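You operate a simulated robot arm through the tools that you are given. There is no shell and no other tool.

The job below is to be done with a simulated robot arm. You get a single attempt, and the scene is never put back.

JOB
Scrub the foam crumbs out of mould 32.
Fine: use the green pad with cleaner, then put the pad back and shut the tin. Set down upright: green scrub pad. What is to be rubbed or washed off counts as gone when no trace of it is left.

It is judged by the outcome, as a careful person would: the job done as asked, and still so three seconds after it is handed in. It fails if anything else is knocked over, pushed out of place, dropped, spilled or broken.

ROBOT AND FRAMES
A 7-joint arm with a fingered hand, fixed in place. Base frame: the origin is at the foot of the arm, x ahead of it, y to its left, z up; the work surface is at about z = 0.86. Readings come in m, rad, newtons and seconds.
Its first joint turns from -2.897 to 2.897 rad. Payload 3.7 kg.
Tool frame: the origin (TCP) lies between the finger pads and is the grasp point; the fingertips stand 0.025 m ahead of it; z points along the fingers, y is the line along which they close. The gripper opens to 0.088 m. The gripper's body begins 0.029 m behind the TCP. The gripper is a hand of 5 fingers: y runs from the thumb to the fingers, the wrist lies at [-0.013, -0.106, -0.174] in the tool frame, and closing takes about 1.5 s.
Orientation is that of the tool frame in the base frame, as a unit quaternion [x, y, z, w]. With the fingers straight down and the wrist toward the robot, the tool's x, y and z point along [0, 1, 0], [1, 0, 0] and [0, 0, -1] of the base frame.

CONTROLS
- The arm moves only by the tool arm_command. Its argument "plan" is a list of rows, each an object (a shift or turn left out is 0, a gripper value left out holds the last) with "xyz": the shift along the tool's x, y, z in m, a list of three; "angular": the turn, a rotation vector about the tool's x, y, z in rad, a list of three. In form: [{"xyz": [tx, ty, tz], "angular": [ax, ay, az]}, ...]. A call has 1 to 20 rows; each row shifts and turns the commanded pose from where the row before left it, along the tool's axes as they then stand. "fingers" is the finger opening in m, from 0 to 0.088, set as the call begins (left out, the last holds). Each row takes 0.2 s and may step no farther than 0.05 m and 0.15 rad from the row before; otherwise, or with a gripper value out of range, the whole call is refused. Where a pose cannot be reached the arm comes as near as it can. A force on the tool above 40 N (or 10 N above the force at the start of the call, whichever is more), or a blocked arm, ends the call early, and 0.2 s more pass. The fingers move at their own pace (about 0.108 m/s each) and stop on an object; they squeeze with about 27 N. The grip force told is the motor's: it shows also when the fingers shut on nothing. Time passes only in rows, and 0.2 s behind the last, so rows that do not move let the fingers close. It gives the time, the measured TCP pose, the force on the tool (base axes), the opening and the grip force at its end, in the units of the frame above (readings bear some noise), with the torque about the TCP (base axes, N m) and any sound that the robot's microphone picked up.
- Cameras (640 x 400 px; columns grow to the right, rows downward): "scene" is fixed at [0.0504, 0.644, 1.6457]; the picture's right is [-0.69, -0.73, 0.00], its down [-0.45, 0.43, -0.79] and it looks along [0.57, -0.54, -0.62] (base axes); focal length 323 px, centre (320, 200). "wrist" rides on the gripper at [0.059, -0.079, -0.105] in the tool frame; the picture's right is [-0.73, 0.32, -0.61], its down [-0.62, -0.68, 0.38] and it looks along [-0.29, 0.66, 0.70] (tool axes); focal length 234 px, centre (320, 200).
- snapshot(camera): a new picture of that camera. It takes no simulated time.
- hand_shape(shape): the hand has 5 fingers and takes this shape, open, in about a second: jaw (thumb against the fingers, like two jaws); tri (thumb and two fingers); tip (a fingertip pinch); poke (one finger out to press); point (the index stretched); flat (the hand flat); cup (the hand cupped); fist (a fist). The gripper value then closes the fingers along that shape, each until it touches; the sizes above hold for jaw. It gives what a move gives, with no picture.
- locate(camera, pixels): for up to 12 pixels [column, row] of the newest picture of that camera ("zoom" is the newest enlarged one), the place [x, y, z] in the base frame of the surface seen there, good to about 0.003 m, but the place of the scene camera against the robot may be out by one fixed shift of up to 0.025 m in any direction. It takes no simulated time.
- inspect(camera, box): a new picture of the part [left, top, right, bottom] of that camera's present view, enlarged. It takes no simulated time.
- job_done(): hands the job in; it is judged then, once.

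Unless the task says otherwise, let go and move clear before handing in.

The tools are called as name(argument=value, ...) on one line, values as JSON. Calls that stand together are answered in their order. arm_command: Moves the arm, as the interface text tells. Its arguments: {"type":"object","properties":{"plan":{"type":"array"},"fingers":{"type":"number"}},"required":["plan"]} The other tools are called the same way: hand_shape (shape) gives the hand a shape; snapshot (camera) takes a picture; locate (camera, pixels) gives the place of the surface under pixels of a picture; inspect (camera, box) takes an enlarged picture of a part of a camera's view; job_done () hands the job in.

At the start:

```text
t: 0.0
tcp_pos: [0.5749, -0.0008, 1.2438]
tcp_rot: [0.708, 0.707, 0.0, 0.0]
wrist_force: [0.4, -0.6, -0.2]
wrist_torque: [0.01, -0.01, 0.03]
grip_width: 0.0876
grip_force: 0.1
shape: jaw
```

scene: 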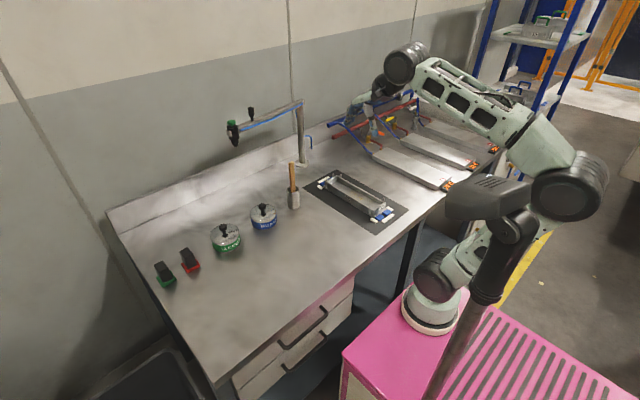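
wrist: 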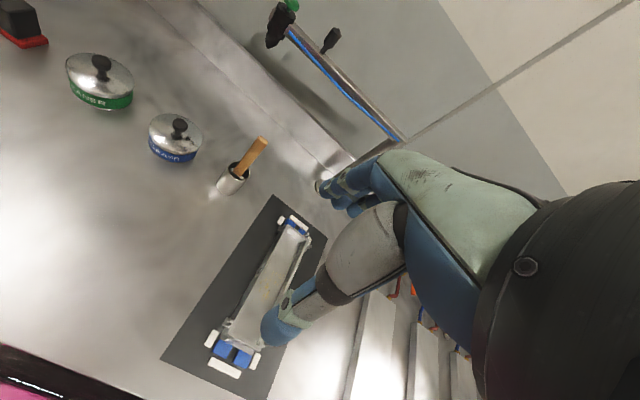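

The pictures show a bench with a green pad and a red pad (scene ~(165,273) and (190,260)), green and blue tins (~(226,237), (264,216)), a brush in a holder (293,190), and a mould on a dark mat (355,200). I'll take enlarged views before moving.

inspect(camera="scene", box=[140, 190, 300, 290])

inspect(camera="scene", box=[280, 150, 420, 240])

inspect(camera="wrist", box=[140, 180, 340, 400])

inspect(camera="wrist", box=[0, 0, 280, 200])

inspect(camera="scene", box=[320, 80, 520, 210])

```text
4.00 times, centred on (220, 240) of scene
```

zoom: 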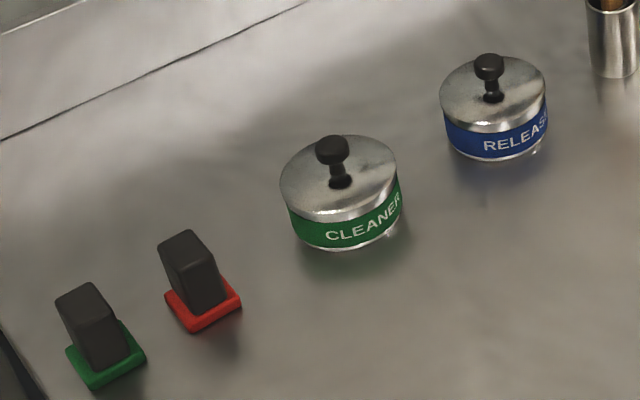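

```text
4.44 times, centred on (350, 195) of scene
```

zoom: 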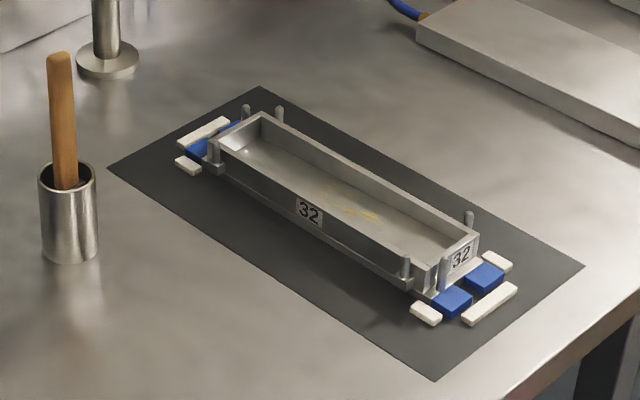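

```text
1.82 times, centred on (240, 290) of wrist
```

zoom: 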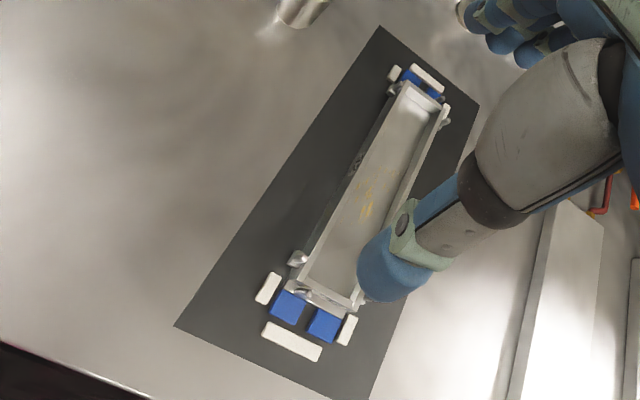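

```text
2.00 times, centred on (140, 100) of wrist
```

zoom: 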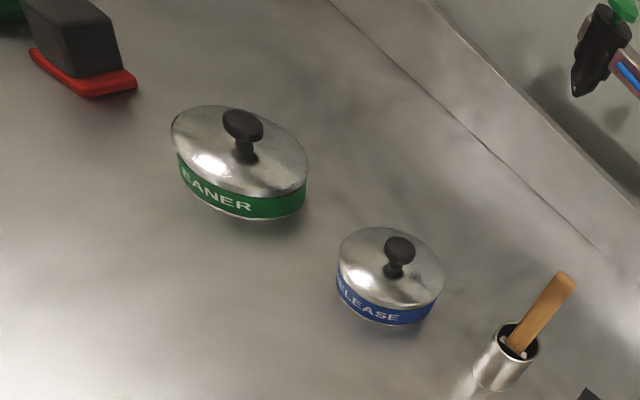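

```text
3.08 times, centred on (420, 145) of scene
```

zoom: 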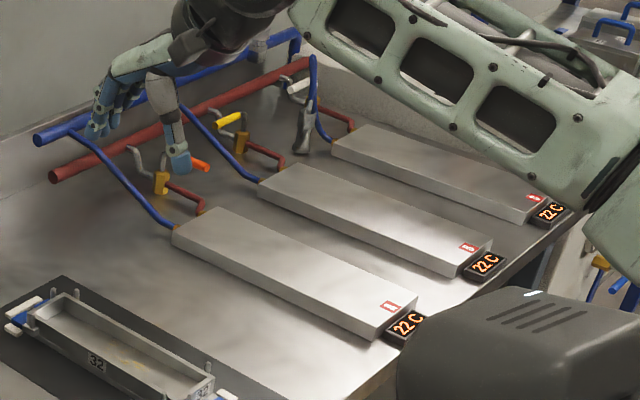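

The views show: green pad with dark handle, CLEANER tin (green) with a lidded knob, mould 32 with yellow foam crumbs near its middle. I'll locate key points in both cameras to compare the scene camera's shift.

snapshot(camera="scene")

snapshot(camera="wrist")

locate(camera="wrist", pixels=[[101, 60], [179, 124], [100, 85], [175, 145], [255, 140], [232, 168], [227, 365], [258, 280], [290, 235], [180, 250], [275, 197], [162, 362]])

locate(camera="scene", pixels=[[223, 226], [262, 206], [215, 235], [258, 213], [293, 163], [160, 265], [186, 252], [167, 285], [193, 270], [180, 310], [337, 169], [375, 233]])

```text
taken
```

scene: 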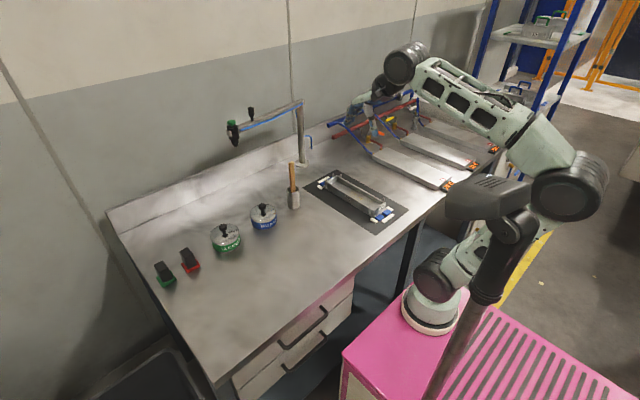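

```text
taken
```

wrist: 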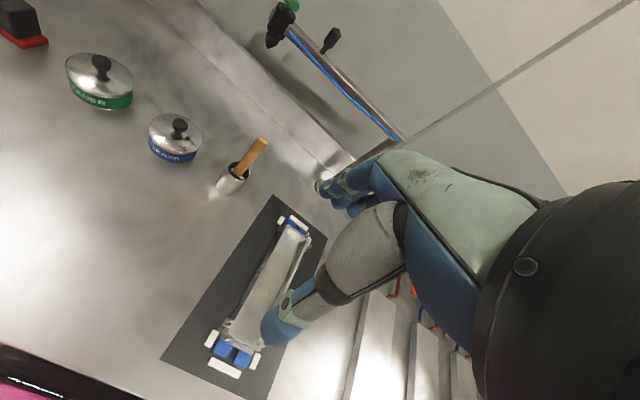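

```text
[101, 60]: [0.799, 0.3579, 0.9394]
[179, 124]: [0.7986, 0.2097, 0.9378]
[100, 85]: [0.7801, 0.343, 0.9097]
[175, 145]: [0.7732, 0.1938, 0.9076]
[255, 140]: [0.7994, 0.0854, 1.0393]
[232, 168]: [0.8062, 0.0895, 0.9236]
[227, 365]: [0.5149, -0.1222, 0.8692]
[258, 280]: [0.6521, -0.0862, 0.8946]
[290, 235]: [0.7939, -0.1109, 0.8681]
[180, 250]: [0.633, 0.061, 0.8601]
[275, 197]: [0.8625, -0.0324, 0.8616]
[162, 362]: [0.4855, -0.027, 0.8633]
```

```text
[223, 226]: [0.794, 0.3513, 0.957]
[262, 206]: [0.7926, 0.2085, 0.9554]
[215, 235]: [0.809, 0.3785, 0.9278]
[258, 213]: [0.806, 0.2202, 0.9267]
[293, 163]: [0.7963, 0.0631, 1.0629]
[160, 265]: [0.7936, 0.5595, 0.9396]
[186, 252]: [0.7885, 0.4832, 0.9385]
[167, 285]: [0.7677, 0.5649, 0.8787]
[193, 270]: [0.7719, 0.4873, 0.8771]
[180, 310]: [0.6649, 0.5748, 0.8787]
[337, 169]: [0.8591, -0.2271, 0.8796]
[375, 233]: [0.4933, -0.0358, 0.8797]
```

Scene camera reads about 0.017 m too high in z compared with the wrist camera. I'll move the hand toward the tin, still high, to get a closer wrist view.

arm_command(plan=[{"xyz": [0.035, 0.01, 0.0]}, {"xyz": [0.035, 0.01, 0.01]}, {"xyz": [0.035, 0.01, 0.02]}, {"xyz": [0.035, 0.015, 0.02]}, {"xyz": [0.035, 0.015, 0.02]}, {"xyz": [0.035, 0.015, 0.02]}, {"xyz": [0.035, 0.015, 0.02]}, {"xyz": [0.035, 0.015, 0.01]}, {"xyz": [0.03, 0.01, 0.0]}, {"xyz": [0, 0, 0]}])

snapshot(camera="wrist")

snapshot(camera="scene")

```text
t: 2.2
tcp_pos: [0.6888, 0.3074, 1.1233]
tcp_rot: [0.708, 0.706, -0.001, -0.001]
wrist_force: [0.9, -0.1, -0.6]
wrist_torque: [-0.02, 0.01, 0.0]
grip_width: 0.0878
grip_force: 0.1
shape: jaw
```

```text
taken
```

wrist: 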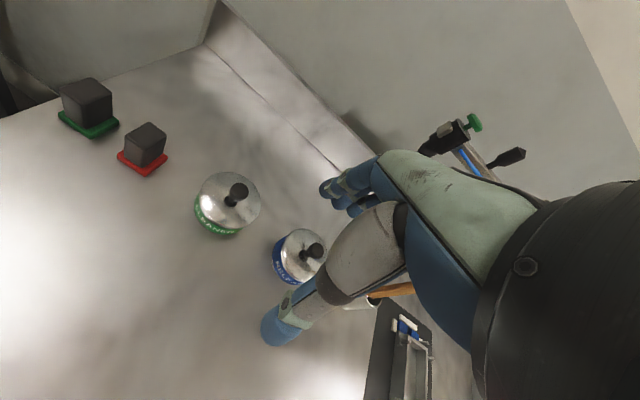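

```text
taken
```

scene: 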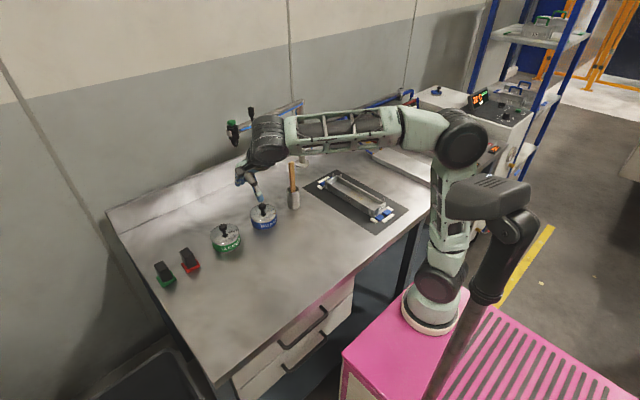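

Now the wrist camera sees the tin lid (pixel 230,200), both pads (85,105)/(142,148). I'll zoom for exact geometry.

inspect(camera="wrist", box=[180, 150, 340, 250])

locate(camera="zoom", pixels=[[238, 165], [205, 200], [180, 90], [60, 200], [315, 220], [200, 340], [85, 130], [260, 330], [250, 140], [270, 160], [80, 300], [140, 250]])

inspect(camera="wrist", box=[40, 60, 200, 180])

locate(camera="zoom", pixels=[[180, 115], [95, 155], [290, 140], [185, 90], [320, 250], [200, 310], [80, 220], [420, 285], [500, 295], [445, 245], [415, 460], [310, 385]])

```text
4.00 times, centred on (260, 200) of wrist
```

zoom: 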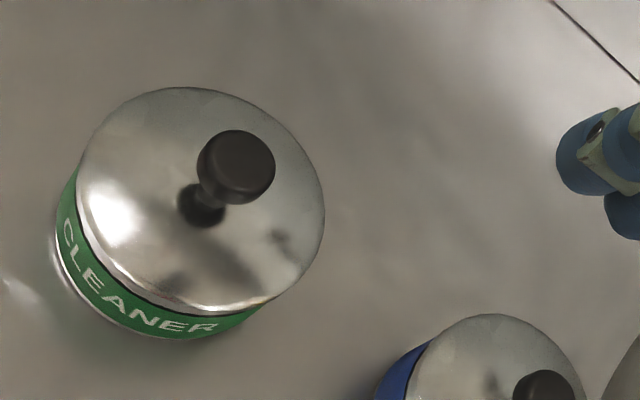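

```text
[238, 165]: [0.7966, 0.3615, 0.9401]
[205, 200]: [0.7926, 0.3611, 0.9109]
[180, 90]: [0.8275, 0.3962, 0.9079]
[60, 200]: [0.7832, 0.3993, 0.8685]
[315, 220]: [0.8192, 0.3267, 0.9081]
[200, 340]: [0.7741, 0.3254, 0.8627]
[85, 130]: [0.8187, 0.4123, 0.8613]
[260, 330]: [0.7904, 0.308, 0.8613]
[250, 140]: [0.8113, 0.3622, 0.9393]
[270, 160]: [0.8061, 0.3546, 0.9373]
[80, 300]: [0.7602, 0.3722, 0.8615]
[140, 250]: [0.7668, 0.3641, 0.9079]
```

```text
3.33 times, centred on (120, 120) of wrist
```

zoom: 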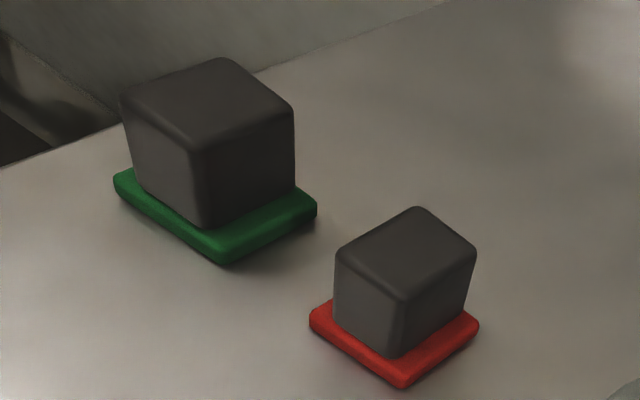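

```text
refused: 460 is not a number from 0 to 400
```

The lid centre is about (0.797, 0.361), lid top z ≈ 0.908, knob top z ≈ 0.940. I'll locate the pads' points in the current zoom.

locate(camera="zoom", pixels=[[205, 95], [130, 95], [222, 63], [285, 110], [195, 145], [120, 185], [312, 210], [218, 255], [205, 200], [405, 245], [315, 320], [475, 325]])

locate(camera="zoom", pixels=[[345, 248], [412, 212], [468, 250], [400, 292], [402, 380], [400, 350], [250, 150], [155, 150], [290, 185], [140, 170]])

```text
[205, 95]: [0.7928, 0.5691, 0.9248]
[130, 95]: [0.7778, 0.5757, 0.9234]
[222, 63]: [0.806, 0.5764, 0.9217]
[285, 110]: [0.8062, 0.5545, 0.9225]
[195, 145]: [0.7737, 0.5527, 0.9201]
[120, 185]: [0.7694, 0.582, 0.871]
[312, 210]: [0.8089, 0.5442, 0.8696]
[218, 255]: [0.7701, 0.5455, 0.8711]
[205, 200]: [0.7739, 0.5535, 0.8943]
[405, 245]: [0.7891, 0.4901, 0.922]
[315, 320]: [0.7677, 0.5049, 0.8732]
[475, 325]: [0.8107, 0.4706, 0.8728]
```

```text
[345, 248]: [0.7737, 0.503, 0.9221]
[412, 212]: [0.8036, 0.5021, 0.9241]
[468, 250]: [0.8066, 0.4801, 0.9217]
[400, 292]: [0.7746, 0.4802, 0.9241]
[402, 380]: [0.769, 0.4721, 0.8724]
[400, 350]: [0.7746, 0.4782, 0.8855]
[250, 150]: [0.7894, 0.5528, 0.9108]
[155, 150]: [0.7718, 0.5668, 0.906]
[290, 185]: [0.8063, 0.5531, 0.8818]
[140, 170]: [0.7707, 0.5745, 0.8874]
```

Green pad: handle about x 0.773–0.807, y 0.553–0.577, top z≈0.923, pad 0.042×0.038. I'll look at the hand shape in the scene camera before approaching the knob.

inspect(camera="scene", box=[210, 100, 330, 220])

inspect(camera="wrist", box=[240, 140, 440, 360])

locate(camera="zoom", pixels=[[265, 85], [300, 100], [345, 110], [165, 310], [190, 350], [275, 100], [250, 75]])

```text
3.33 times, centred on (270, 160) of scene
```

zoom: 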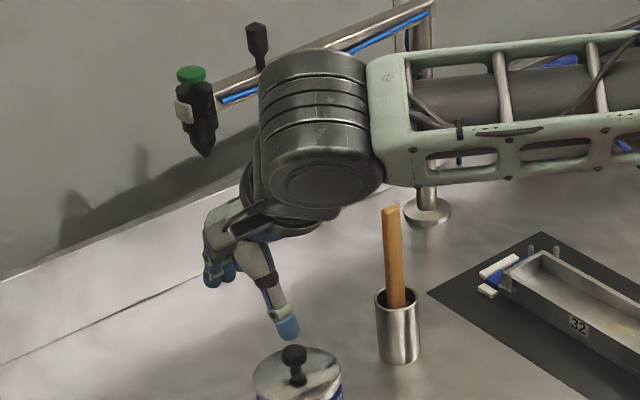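

```text
1.82 times, centred on (340, 250) of wrist
```

zoom: 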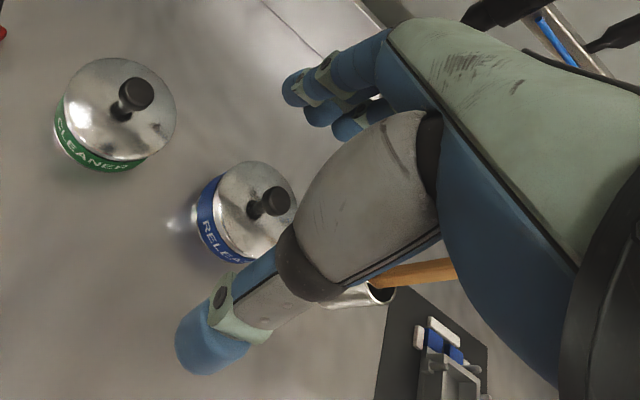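

```text
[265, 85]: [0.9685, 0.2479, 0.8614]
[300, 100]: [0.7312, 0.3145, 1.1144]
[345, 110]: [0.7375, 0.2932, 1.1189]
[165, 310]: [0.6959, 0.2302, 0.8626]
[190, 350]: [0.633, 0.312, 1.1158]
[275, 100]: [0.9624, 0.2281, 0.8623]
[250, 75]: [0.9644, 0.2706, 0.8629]
```

The hand's fingers extend toward tool −x (base −y), with thumb nearest the robot; ring and little finger might disturb the red pad. I'll try the "tri" shape and look at it.

hand_shape(shape="tri")

inspect(camera="wrist", box=[240, 140, 440, 360])

inspect(camera="scene", box=[210, 100, 330, 220])

```text
t: 3.1
tcp_pos: [0.6877, 0.3074, 1.124]
tcp_rot: [0.707, 0.707, 0.0, 0.001]
wrist_force: [0.4, 0.5, 0.5]
wrist_torque: [-0.01, 0.0, -0.01]
grip_width: 0.0878
grip_force: 0.0
shape: tri
```

```text
1.82 times, centred on (340, 250) of wrist
```

zoom: 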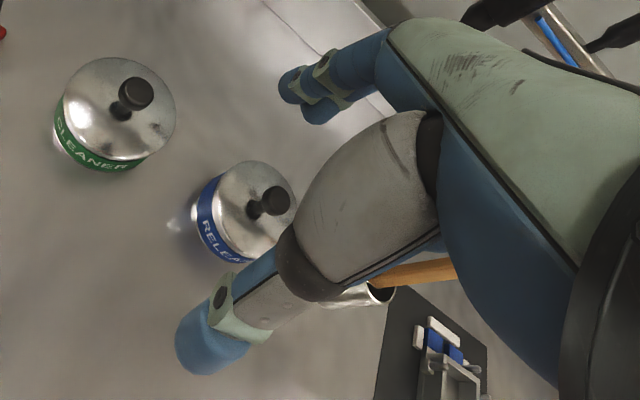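

```text
3.33 times, centred on (270, 160) of scene
```

zoom: 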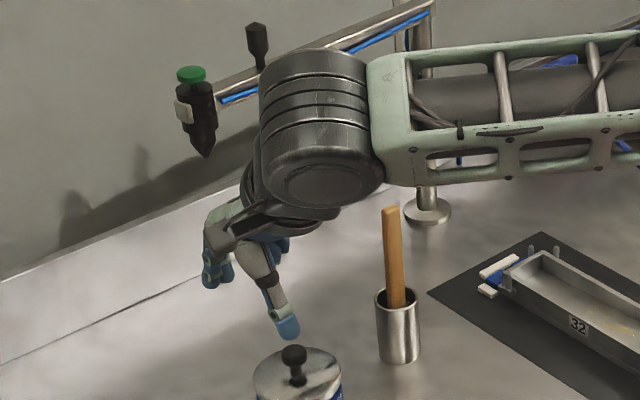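

The tri shape keeps the ring and little fingers curled. I'll move above the CLEANER knob at (0.798, 0.361), keeping the tips above the knob.

arm_command(plan=[{"xyz": [0.0107, 0.022, 0.0248]}, {"xyz": [0.0107, 0.022, 0.0248]}, {"xyz": [0.0107, 0.022, 0.0248]}, {"xyz": [0.0107, 0.022, 0.0248]}, {"xyz": [0.0107, 0.022, 0.0248]}, {"xyz": [0, 0, 0]}])

snapshot(camera="wrist")

inspect(camera="scene", box=[140, 160, 300, 290])

```text
t: 4.5
tcp_pos: [0.8014, 0.3624, 1.0008]
tcp_rot: [0.707, 0.707, 0.0, 0.0]
wrist_force: [-0.2, 0.0, 0.2]
wrist_torque: [0.0, 0.02, 0.04]
grip_width: 0.0876
grip_force: 0.1
shape: tri
```

```text
taken
```

wrist: 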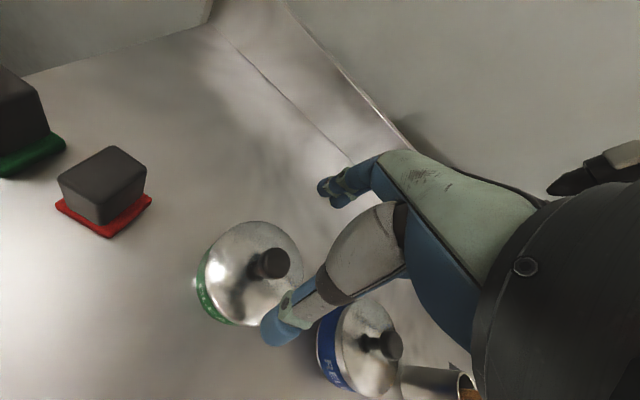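

```text
3.08 times, centred on (220, 225) of scene
```

zoom: 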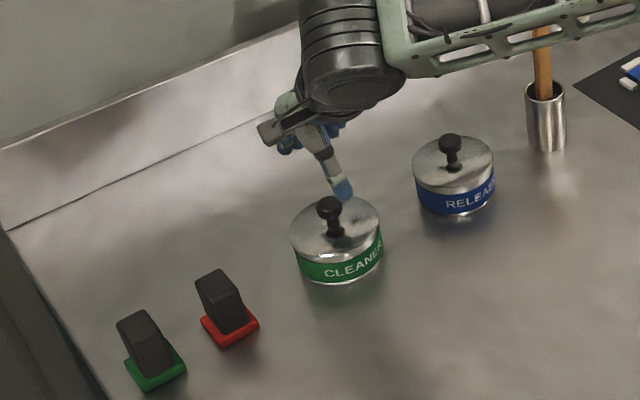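

The knob appears at wrist pixel (271,262). I'll zoom and locate for a precise fix from this closer pose.

inspect(camera="wrist", box=[180, 200, 340, 300])

locate(camera="zoom", pixels=[[365, 255], [365, 230], [400, 250], [330, 255], [370, 285], [300, 280], [150, 150], [280, 90], [420, 300], [110, 290], [330, 120], [450, 190]])

```text
4.00 times, centred on (260, 250) of wrist
```

zoom: 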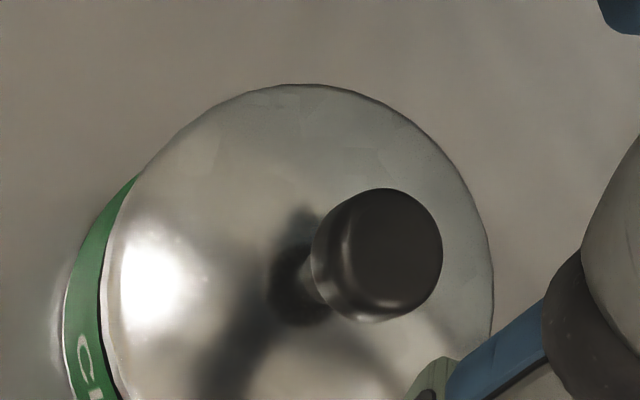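

```text
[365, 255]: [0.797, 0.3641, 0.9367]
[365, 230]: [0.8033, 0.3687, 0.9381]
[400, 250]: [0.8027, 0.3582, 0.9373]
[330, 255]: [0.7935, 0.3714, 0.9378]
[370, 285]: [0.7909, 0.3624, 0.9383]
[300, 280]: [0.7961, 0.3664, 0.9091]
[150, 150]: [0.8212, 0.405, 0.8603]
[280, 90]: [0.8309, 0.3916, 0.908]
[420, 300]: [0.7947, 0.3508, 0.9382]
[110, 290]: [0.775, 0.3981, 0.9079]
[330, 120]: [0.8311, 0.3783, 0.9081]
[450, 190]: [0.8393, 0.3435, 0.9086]
```

Knob centre is about (0.800, 0.361), top z 0.938, almost directly under the TCP. I'll descend to TCP z≈0.944 and check.

arm_command(plan=[{"xyz": [-0.0005, 0, 0.015]}, {"xyz": [-0.0005, 0, 0.015]}, {"xyz": [0, 0, 0.014]}, {"xyz": [0, 0, 0.012]}, {"xyz": [0, 0, 0]}])

inspect(camera="wrist", box=[180, 140, 420, 360])

inspect(camera="scene", box=[180, 170, 280, 260])

```text
t: 5.7
tcp_pos: [0.7997, 0.3603, 0.9427]
tcp_rot: [0.707, 0.707, 0.0, 0.001]
wrist_force: [0.1, -0.9, 0.1]
wrist_torque: [0.03, 0.0, 0.02]
grip_width: 0.0877
grip_force: 0.1
shape: tri
```

```text
1.82 times, centred on (300, 250) of wrist
```

zoom: 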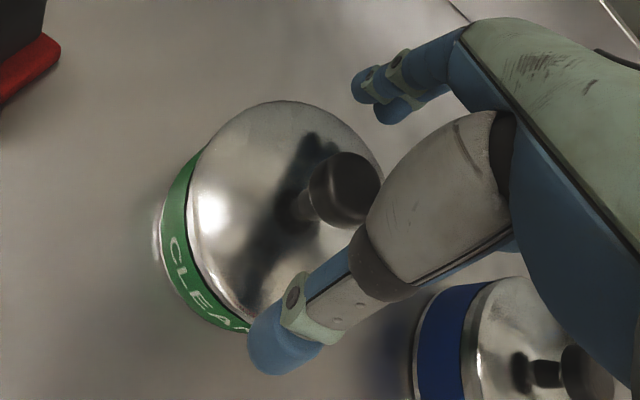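

```text
4.44 times, centred on (230, 215) of scene
```

zoom: 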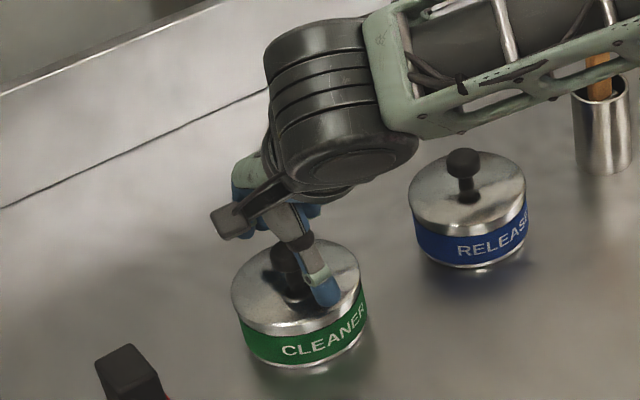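

The knob sits between thumb and fingers, tips clear of the lid. I'll close the fingers on the knob.

arm_command(plan=[{}, {}, {}, {}, {}, {}, {}, {}], fingers=0.0)

inspect(camera="wrist", box=[180, 140, 420, 360])

inspect(camera="scene", box=[180, 170, 280, 260])

```text
t: 7.5
tcp_pos: [0.8006, 0.3601, 0.9441]
tcp_rot: [0.707, 0.707, 0.0, 0.0]
wrist_force: [-0.1, -0.3, -0.5]
wrist_torque: [0.0, 0.04, 0.0]
grip_width: 0.0169
grip_force: 27.4
shape: tri
heard: snap
```

```text
1.82 times, centred on (300, 250) of wrist
```

zoom: 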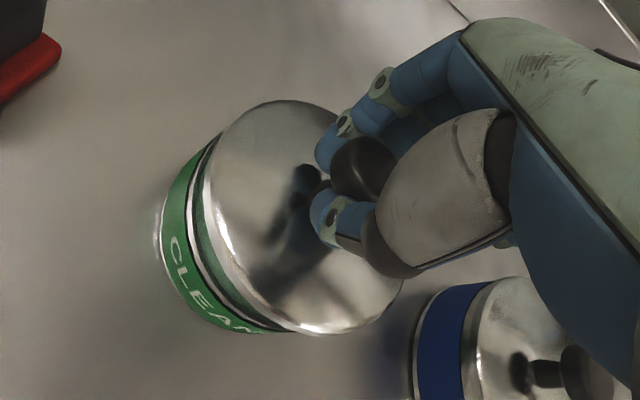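

```text
4.44 times, centred on (230, 215) of scene
```

zoom: 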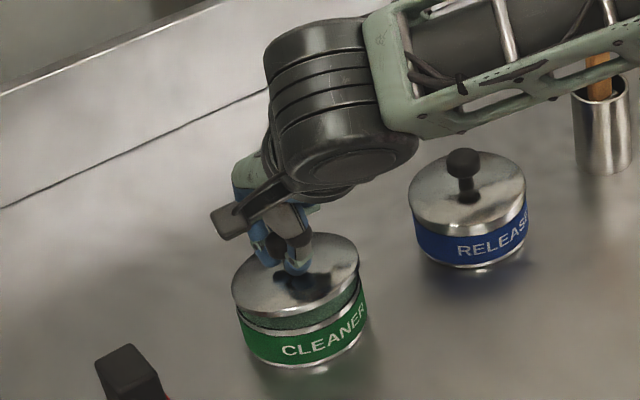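

A "snap" was heard and the lid has popped up off the tin; knob held at 0.017 m. I'll lift straight up slowly and check.

arm_command(plan=[{"xyz": [0, 0, -0.01]}, {"xyz": [0, 0, -0.02]}, {"xyz": [0, 0, -0.03]}, {"xyz": [0, 0, -0.03]}, {"xyz": [0, 0, -0.01]}, {}])

snapshot(camera="wrist")

inspect(camera="scene", box=[180, 150, 300, 260])

```text
t: 8.9
tcp_pos: [0.8002, 0.36, 1.0435]
tcp_rot: [0.707, 0.707, 0.0, 0.0]
wrist_force: [-0.1, 0.6, -0.8]
wrist_torque: [0.03, -0.01, 0.02]
grip_width: 0.0171
grip_force: 26.9
shape: tri
```

```text
taken
```

wrist: 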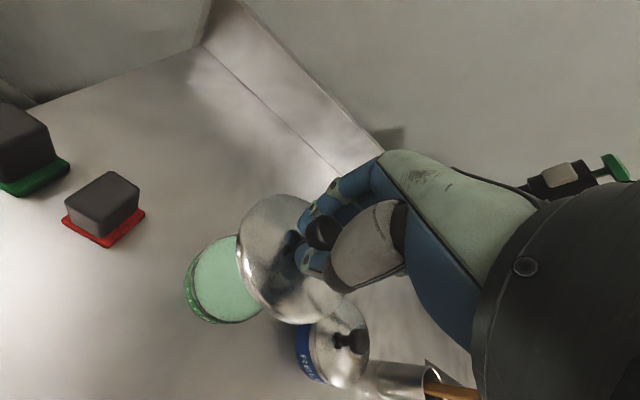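

```text
3.64 times, centred on (240, 205) of scene
```

zoom: 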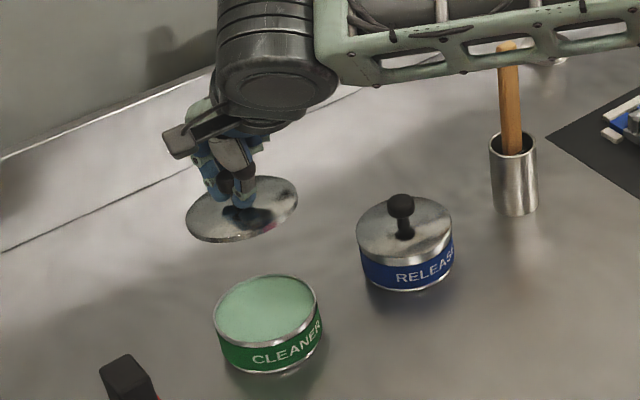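

The lid came off cleanly and the tin is full of light-green cleaner nearly to the rim. I'll measure lid tilt and cleaner level.

inspect(camera="wrist", box=[170, 170, 362, 290])

locate(camera="zoom", pixels=[[170, 350], [100, 400], [150, 250], [200, 440], [330, 80], [240, 180], [260, 280], [340, 380]])

```text
3.33 times, centred on (266, 230) of wrist
```

zoom: 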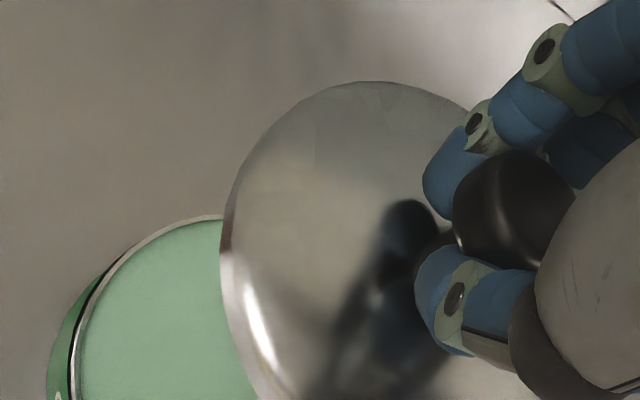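

```text
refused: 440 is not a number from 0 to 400
```

locate(camera="zoom", pixels=[[170, 350], [100, 380], [160, 260], [210, 225], [350, 90], [240, 180], [260, 280], [320, 380], [280, 140], [430, 90], [80, 340], [240, 380]])

locate(camera="wrist", pixels=[[215, 300], [225, 270], [280, 205], [255, 250], [275, 310], [310, 315], [240, 230], [213, 320]])

```text
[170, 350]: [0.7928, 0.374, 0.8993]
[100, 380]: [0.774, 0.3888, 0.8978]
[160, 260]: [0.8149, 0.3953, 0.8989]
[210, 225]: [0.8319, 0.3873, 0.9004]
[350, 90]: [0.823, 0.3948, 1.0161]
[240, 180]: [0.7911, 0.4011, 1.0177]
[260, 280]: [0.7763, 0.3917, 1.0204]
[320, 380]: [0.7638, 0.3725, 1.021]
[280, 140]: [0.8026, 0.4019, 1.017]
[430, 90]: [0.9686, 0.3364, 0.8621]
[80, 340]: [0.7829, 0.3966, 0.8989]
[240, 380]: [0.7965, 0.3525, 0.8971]
```

```text
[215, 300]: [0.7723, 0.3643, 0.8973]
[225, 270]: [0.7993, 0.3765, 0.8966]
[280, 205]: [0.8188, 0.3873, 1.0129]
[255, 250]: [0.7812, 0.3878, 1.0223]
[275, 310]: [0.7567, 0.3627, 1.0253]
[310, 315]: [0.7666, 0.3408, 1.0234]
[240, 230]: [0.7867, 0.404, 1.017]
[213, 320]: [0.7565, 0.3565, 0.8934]
```

The lid is tilted about 8° (near edge z≈1.025, far edge ≈1.016). I'll carry it to free bench at about (0.63, 0.36), level it, and look before lowering.

arm_command(plan=[{"xyz": [0, -0.02, 0]}, {"xyz": [0, -0.035, 0]}, {"xyz": [0, -0.04, 0]}, {"xyz": [0, -0.04, 0]}, {"xyz": [0, -0.025, 0]}, {"xyz": [0, -0.01, 0]}, {"angular": [-0.065, 0, 0]}, {"angular": [-0.065, 0, 0]}, {}])

snapshot(camera="wrist")

snapshot(camera="scene")

```text
t: 10.9
tcp_pos: [0.6286, 0.3608, 1.0446]
tcp_rot: [0.706, 0.705, 0.047, 0.046]
wrist_force: [0.4, 0.1, -1.2]
wrist_torque: [0.01, 0.04, 0.02]
grip_width: 0.0167
grip_force: 27.1
shape: tri
```

```text
taken
```

wrist: 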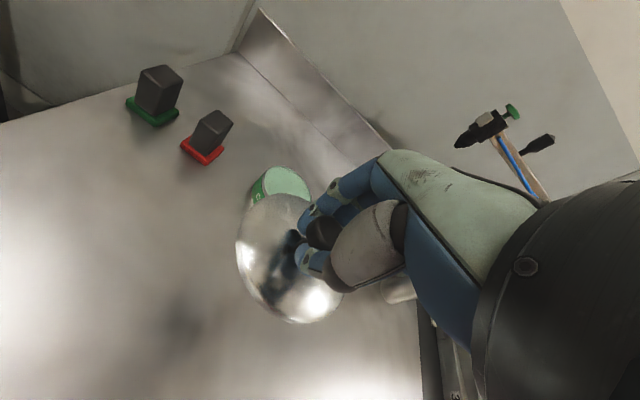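

```text
taken
```

scene: 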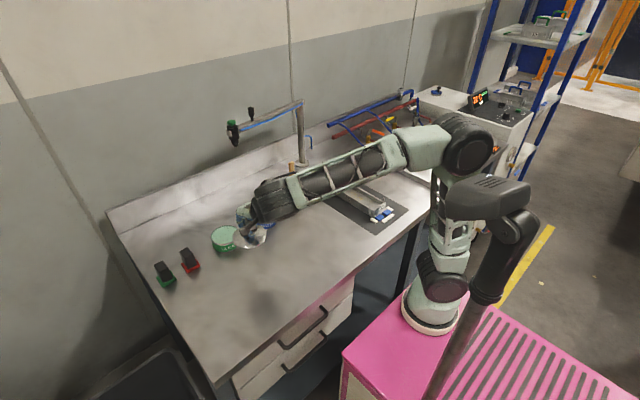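

Lid is over open bench at (0.629, 0.361). I'll check its level now via locate on lid pixels.

locate(camera="wrist", pixels=[[280, 203], [245, 235], [250, 270], [275, 310], [310, 315], [260, 210], [240, 250], [200, 330], [290, 380]])

inspect(camera="scene", box=[190, 170, 330, 280])

```text
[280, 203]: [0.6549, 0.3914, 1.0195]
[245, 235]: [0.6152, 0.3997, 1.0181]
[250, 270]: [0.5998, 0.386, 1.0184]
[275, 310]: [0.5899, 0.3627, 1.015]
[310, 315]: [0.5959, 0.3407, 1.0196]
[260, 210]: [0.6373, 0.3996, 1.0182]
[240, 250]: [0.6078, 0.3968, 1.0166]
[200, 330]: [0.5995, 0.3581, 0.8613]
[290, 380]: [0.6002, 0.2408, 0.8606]
```

```text
3.64 times, centred on (260, 225) of scene
```

zoom: 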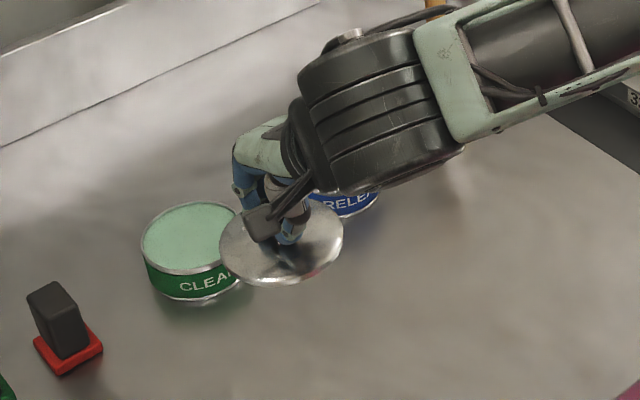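

The lid is level (z≈1.018 all around). I'll lower it along base −z to TCP z≈0.915 and then go down in small steps.

arm_command(plan=[{"xyz": [0, -0.00324, 0.0248]}, {"xyz": [0, -0.00454, 0.0347]}, {"xyz": [0, -0.00454, 0.0347]}, {"xyz": [0, -0.00324, 0.0248]}, {"xyz": [0, -0.0013, 0.0099]}, {}])

inspect(camera="scene", box=[190, 200, 330, 310])

snapshot(camera="wrist")

locate(camera="wrist", pixels=[[280, 203], [245, 235], [250, 270], [275, 310], [310, 315], [260, 210], [240, 250]])

```text
t: 12.3
tcp_pos: [0.6289, 0.3606, 0.9132]
tcp_rot: [0.705, 0.706, 0.046, 0.045]
wrist_force: [-0.4, 0.1, -0.7]
wrist_torque: [-0.02, -0.02, 0.02]
grip_width: 0.0172
grip_force: 26.9
shape: tri
```

```text
3.64 times, centred on (260, 255) of scene
```

zoom: 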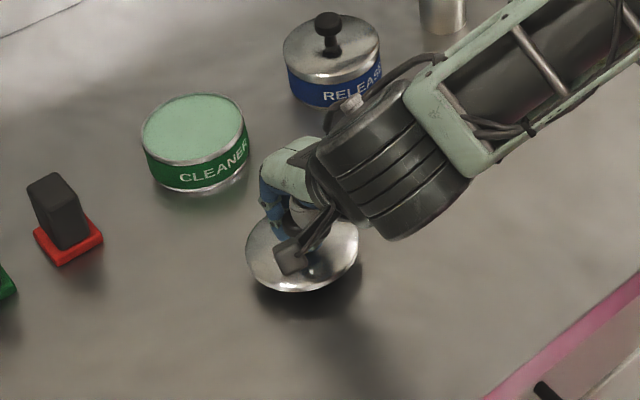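

```text
taken
```

wrist: 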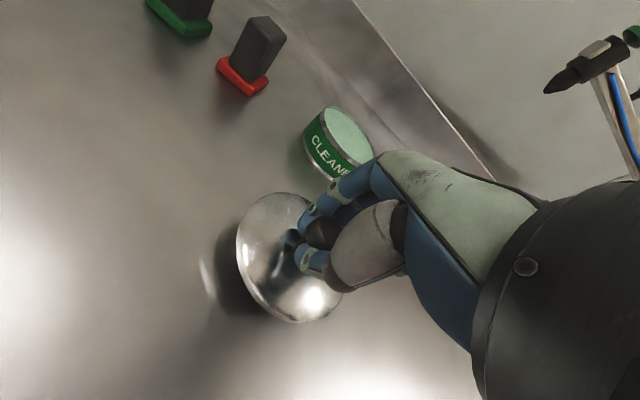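

```text
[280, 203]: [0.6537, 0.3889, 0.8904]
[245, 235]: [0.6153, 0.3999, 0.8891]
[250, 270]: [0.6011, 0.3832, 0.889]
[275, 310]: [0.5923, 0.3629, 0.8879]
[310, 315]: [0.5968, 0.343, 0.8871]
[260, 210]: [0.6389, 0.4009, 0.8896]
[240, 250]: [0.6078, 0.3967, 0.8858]
```

Lid top is at z≈0.889, still above the bench. I'll keep lowering in small steps, watching the force.

arm_command(plan=[{"xyz": [0, -0.00039, 0.00298]}, {"xyz": [0, -0.00039, 0.00298]}, {"xyz": [0, -0.00039, 0.00298]}, {}])

arm_command(plan=[{"xyz": [0, -0.00026, 0.00198]}, {"xyz": [0, -0.00026, 0.00198]}, {}])

inspect(camera="scene", box=[210, 220, 310, 290])

```text
t: 13.3
tcp_pos: [0.6294, 0.3617, 0.9039]
tcp_rot: [0.706, 0.705, 0.045, 0.046]
wrist_force: [0.2, -0.1, -0.9]
wrist_torque: [0.01, 0.01, 0.02]
grip_width: 0.0171
grip_force: 26.9
shape: tri
```

```text
t: 14.1
tcp_pos: [0.6289, 0.3602, 0.9015]
tcp_rot: [0.706, 0.706, 0.045, 0.045]
wrist_force: [-0.6, 0.1, -0.4]
wrist_torque: [-0.01, 0.0, -0.01]
grip_width: 0.0167
grip_force: 26.7
shape: tri
```

```text
5.71 times, centred on (260, 255) of scene
```

zoom: 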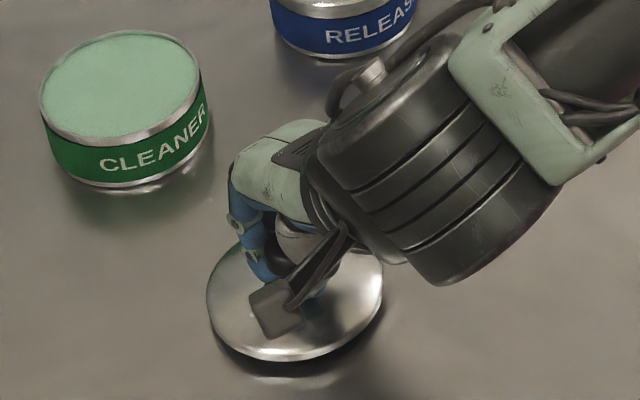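

No contact yet (force near 0). I'll continue in 2 mm steps.

arm_command(plan=[{"xyz": [0, -0.00026, 0.00198]}, {"xyz": [0, -0.00026, 0.00198]}, {}])

arm_command(plan=[{"xyz": [0, -0.00026, 0.00198]}, {}])

inspect(camera="scene", box=[210, 220, 310, 290])

```text
t: 14.9
tcp_pos: [0.6291, 0.36, 0.897]
tcp_rot: [0.706, 0.706, 0.046, 0.045]
wrist_force: [-0.6, 0.0, 0.4]
wrist_torque: [-0.03, -0.02, -0.02]
grip_width: 0.0172
grip_force: 26.9
shape: tri
```

```text
t: 15.5
tcp_pos: [0.6291, 0.359, 0.8959]
tcp_rot: [0.706, 0.706, 0.046, 0.046]
wrist_force: [0.0, -0.1, -0.1]
wrist_torque: [0.0, 0.01, 0.02]
grip_width: 0.017
grip_force: 27.4
shape: tri
```

```text
5.71 times, centred on (260, 255) of scene
```

zoom: 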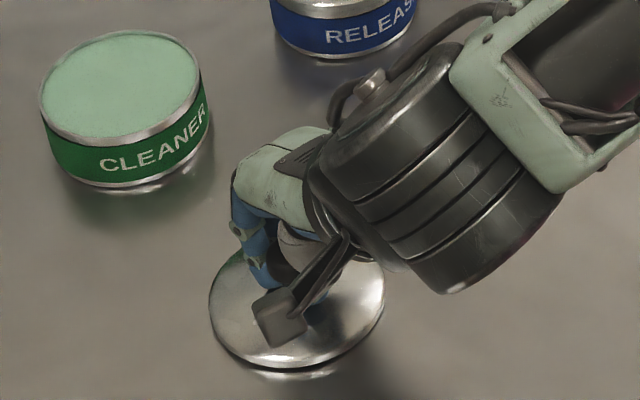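

Still a small gap/shadow beneath the lid. Another two small steps.

arm_command(plan=[{"xyz": [0, -0.00026, 0.00198]}, {}])

arm_command(plan=[{"xyz": [0, -0.00026, 0.00198]}, {}])

inspect(camera="scene", box=[230, 240, 300, 290])

snapshot(camera="wrist")

locate(camera="wrist", pixels=[[280, 203], [245, 235], [250, 270], [275, 310], [310, 315], [260, 210], [240, 250]])

```text
t: 16.1
tcp_pos: [0.6304, 0.3602, 0.8942]
tcp_rot: [0.706, 0.706, 0.046, 0.046]
wrist_force: [-0.7, 0.8, 2.7]
wrist_torque: [-0.05, -0.02, 0.04]
grip_width: 0.0172
grip_force: 27.0
shape: tri
```

```text
t: 16.7
tcp_pos: [0.6288, 0.3597, 0.8929]
tcp_rot: [0.706, 0.705, 0.047, 0.045]
wrist_force: [0.0, 0.6, 15.5]
wrist_torque: [-0.04, -0.02, 0.03]
grip_width: 0.0173
grip_force: 27.0
shape: tri
```

```text
8.00 times, centred on (265, 265) of scene
```

zoom: 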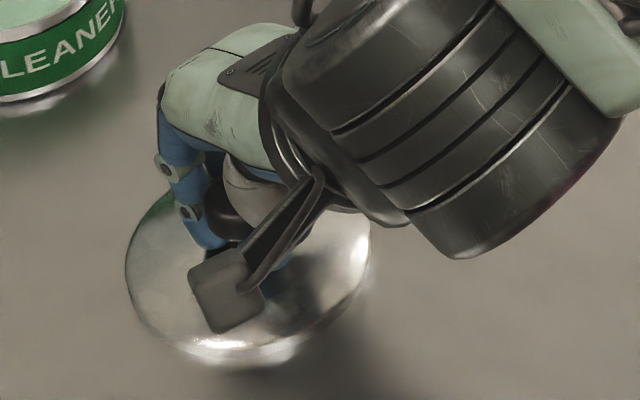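

```text
taken
```

wrist: 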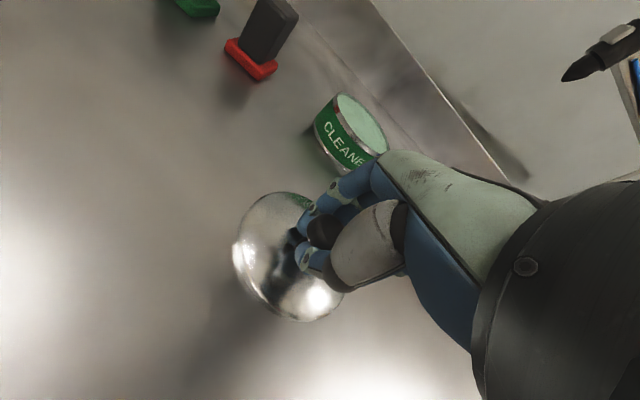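

```text
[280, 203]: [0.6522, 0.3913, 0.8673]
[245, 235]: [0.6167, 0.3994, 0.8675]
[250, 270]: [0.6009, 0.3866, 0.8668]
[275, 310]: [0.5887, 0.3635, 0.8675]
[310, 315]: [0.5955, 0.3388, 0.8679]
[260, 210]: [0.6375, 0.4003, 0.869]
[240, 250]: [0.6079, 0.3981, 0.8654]
```

Contact: force 15.5 N and lid top at z≈0.8675. I'll ease up ~1.5 mm and open the fingers.

arm_command(plan=[{"xyz": [0, 0.0002, -0.0015]}, {}])

arm_command(plan=[{}, {}, {}, {}, {}, {}], fingers=0.088)

snapshot(camera="wrist")

```text
t: 17.3
tcp_pos: [0.6296, 0.3604, 0.893]
tcp_rot: [0.705, 0.706, 0.046, 0.046]
wrist_force: [-0.6, 0.3, 6.2]
wrist_torque: [-0.04, 0.03, 0.03]
grip_width: 0.0174
grip_force: 27.6
shape: tri
```

```text
t: 18.1
tcp_pos: [0.6302, 0.36, 0.897]
tcp_rot: [0.706, 0.705, 0.049, 0.047]
wrist_force: [1.6, -0.4, 2.4]
wrist_torque: [-0.01, 0.07, -0.01]
grip_width: 0.0867
grip_force: 0.1
shape: tri
stopped in row 3: the force on the tool passed its limit at 43 N (the readings are from after the stop); the commanded pose is now the measured one
```

```text
taken
```

wrist: 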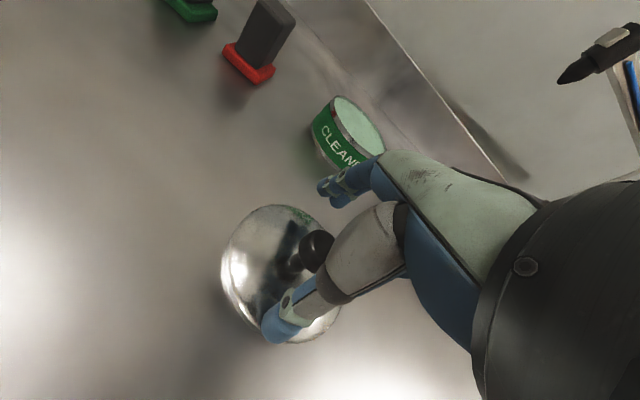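

The fingers opened (tips swing lower during opening and pressed briefly on the lid); the lid lies flat on the bench with knob upright. I'll rise straight up and look.

arm_command(plan=[{"xyz": [0, 0.0013, -0.0099]}, {"xyz": [0, 0.0026, -0.0198]}, {"xyz": [0, 0.0039, -0.0297]}, {"xyz": [0, 0.0039, -0.0297]}, {"xyz": [0, 0.0039, -0.0297]}, {"xyz": [0, 0.0039, -0.0297]}, {"angular": [0.065, 0, 0]}, {"angular": [0.068, 0, 0]}, {}])

snapshot(camera="wrist")

snapshot(camera="scene")

```text
t: 20.1
tcp_pos: [0.6298, 0.3602, 1.0462]
tcp_rot: [0.707, 0.707, 0.002, -0.001]
wrist_force: [0.7, -0.2, -0.3]
wrist_torque: [-0.01, -0.01, -0.01]
grip_width: 0.0877
grip_force: 0.1
shape: tri
```

```text
taken
```

wrist: 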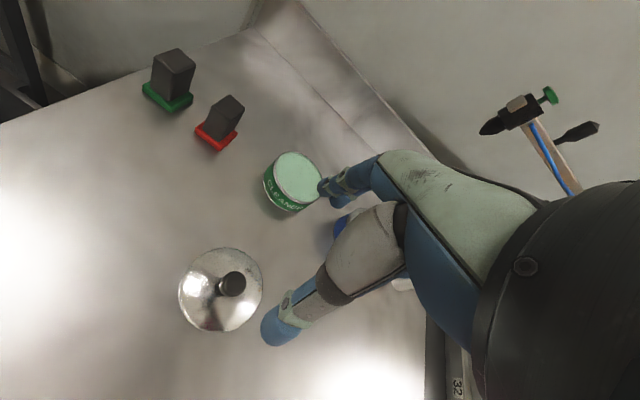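

```text
taken
```

scene: 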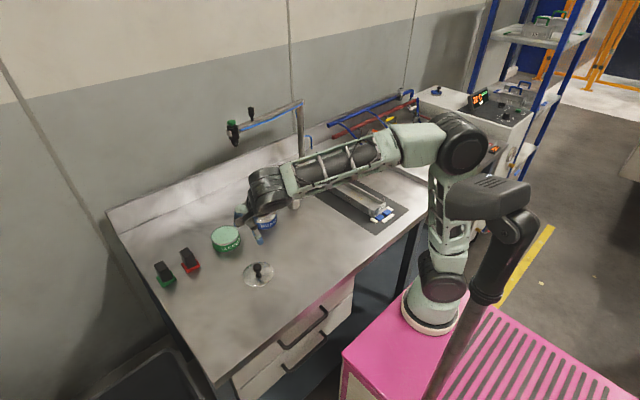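

The lid is flat on the bench. Now I'll move over to the green pad at (0.790, 0.566), hovering high above.

arm_command(plan=[{"xyz": [0.02, 0.016, 0]}, {"xyz": [0.035, 0.027, 0]}, {"xyz": [0.035, 0.027, 0]}, {"xyz": [0.035, 0.027, 0]}, {"xyz": [0.035, 0.027, 0]}, {"xyz": [0.03, 0.022, 0.01]}, {"xyz": [0.015, 0.012, 0.01]}, {}])

snapshot(camera="wrist")

inspect(camera="scene", box=[120, 180, 260, 300])

```text
t: 21.9
tcp_pos: [0.7873, 0.5631, 1.0281]
tcp_rot: [0.707, 0.707, 0.002, -0.001]
wrist_force: [0.7, -1.3, -0.6]
wrist_torque: [0.0, 0.01, 0.01]
grip_width: 0.0876
grip_force: 0.1
shape: tri
```

```text
taken
```

wrist: 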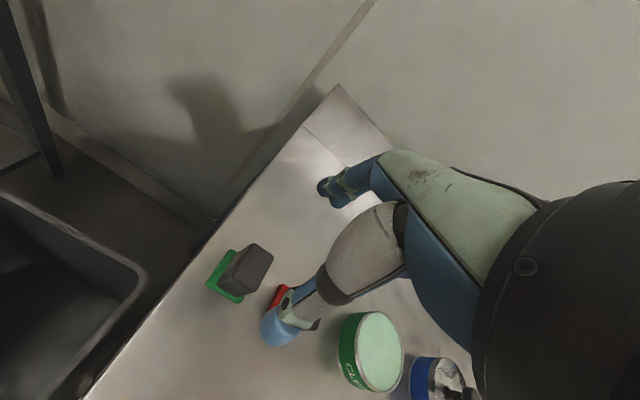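

```text
3.33 times, centred on (190, 240) of scene
```

zoom: 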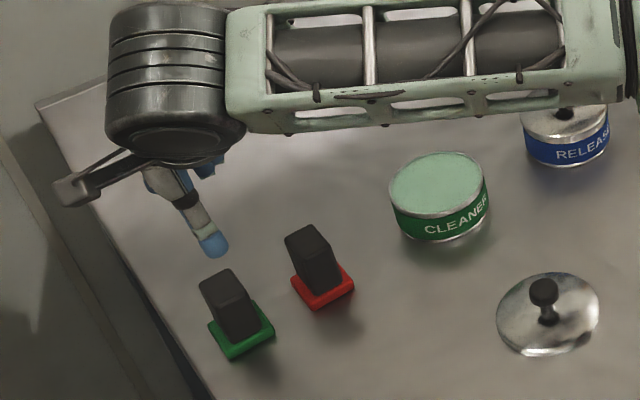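

Hovering above the green pad (wrist pixel ~(245,270)). I'll zoom and locate its handle and base from here.

inspect(camera="wrist", box=[180, 220, 340, 320])

locate(camera="zoom", pixels=[[290, 150], [230, 155], [280, 105], [355, 145], [300, 210], [265, 180], [220, 120], [110, 260], [240, 330], [200, 250], [250, 290], [160, 285]])

```text
4.00 times, centred on (260, 270) of wrist
```

zoom: 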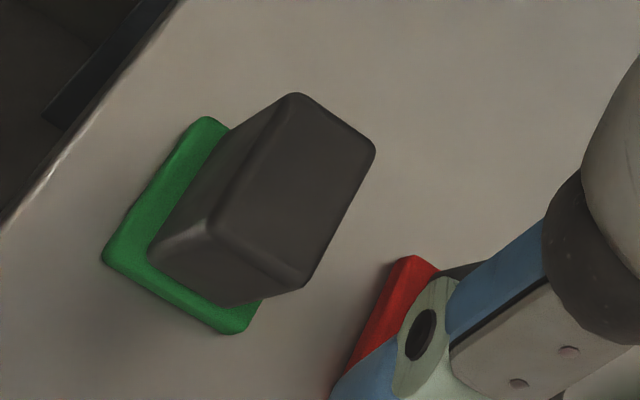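

```text
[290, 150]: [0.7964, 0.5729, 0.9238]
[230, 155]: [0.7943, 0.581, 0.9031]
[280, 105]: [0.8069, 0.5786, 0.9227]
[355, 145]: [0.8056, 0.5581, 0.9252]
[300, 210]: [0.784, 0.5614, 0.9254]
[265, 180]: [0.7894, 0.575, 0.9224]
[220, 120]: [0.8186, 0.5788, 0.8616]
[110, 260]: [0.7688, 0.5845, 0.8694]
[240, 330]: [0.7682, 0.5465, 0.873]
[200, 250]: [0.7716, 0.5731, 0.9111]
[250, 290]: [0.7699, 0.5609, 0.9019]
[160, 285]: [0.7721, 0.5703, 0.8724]
```

Handle centre ≈ (0.790, 0.567), top z≈0.924. I'll align and descend to TCP z≈0.945, then check clearance to the red pad.

arm_command(plan=[{"xyz": [0.0045, 0.0027, 0.02]}, {"xyz": [0, 0, 0.025]}, {"xyz": [0, 0, 0.02]}, {"xyz": [0, 0, 0.018]}, {}])

inspect(camera="scene", box=[120, 190, 240, 300])

inspect(camera="wrist", box=[180, 140, 420, 360])

```text
t: 23.1
tcp_pos: [0.7917, 0.5685, 0.9459]
tcp_rot: [0.708, 0.707, 0.001, -0.001]
wrist_force: [0.3, -0.7, -0.4]
wrist_torque: [0.02, -0.03, 0.01]
grip_width: 0.0876
grip_force: 0.1
shape: tri
```

```text
3.64 times, centred on (180, 245) of scene
```

zoom: 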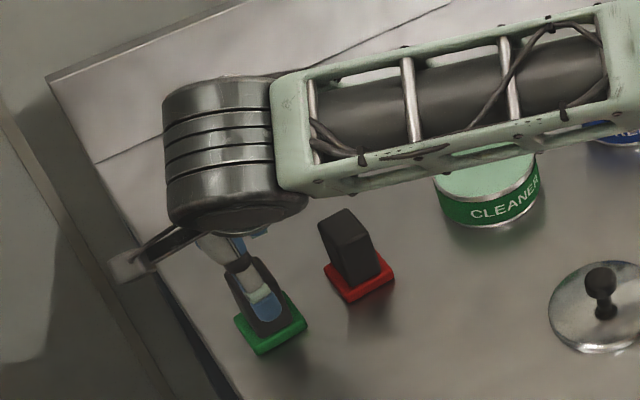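

```text
1.82 times, centred on (300, 250) of wrist
```

zoom: 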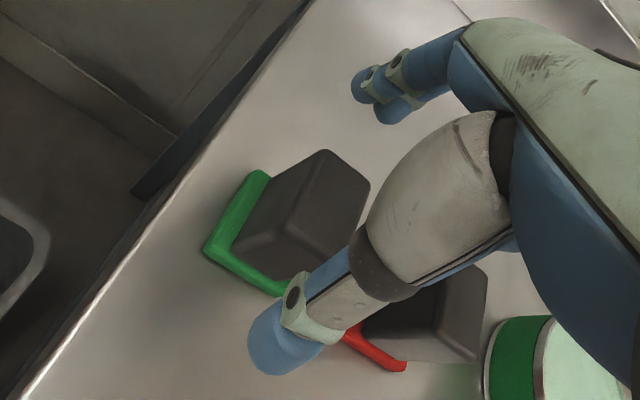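

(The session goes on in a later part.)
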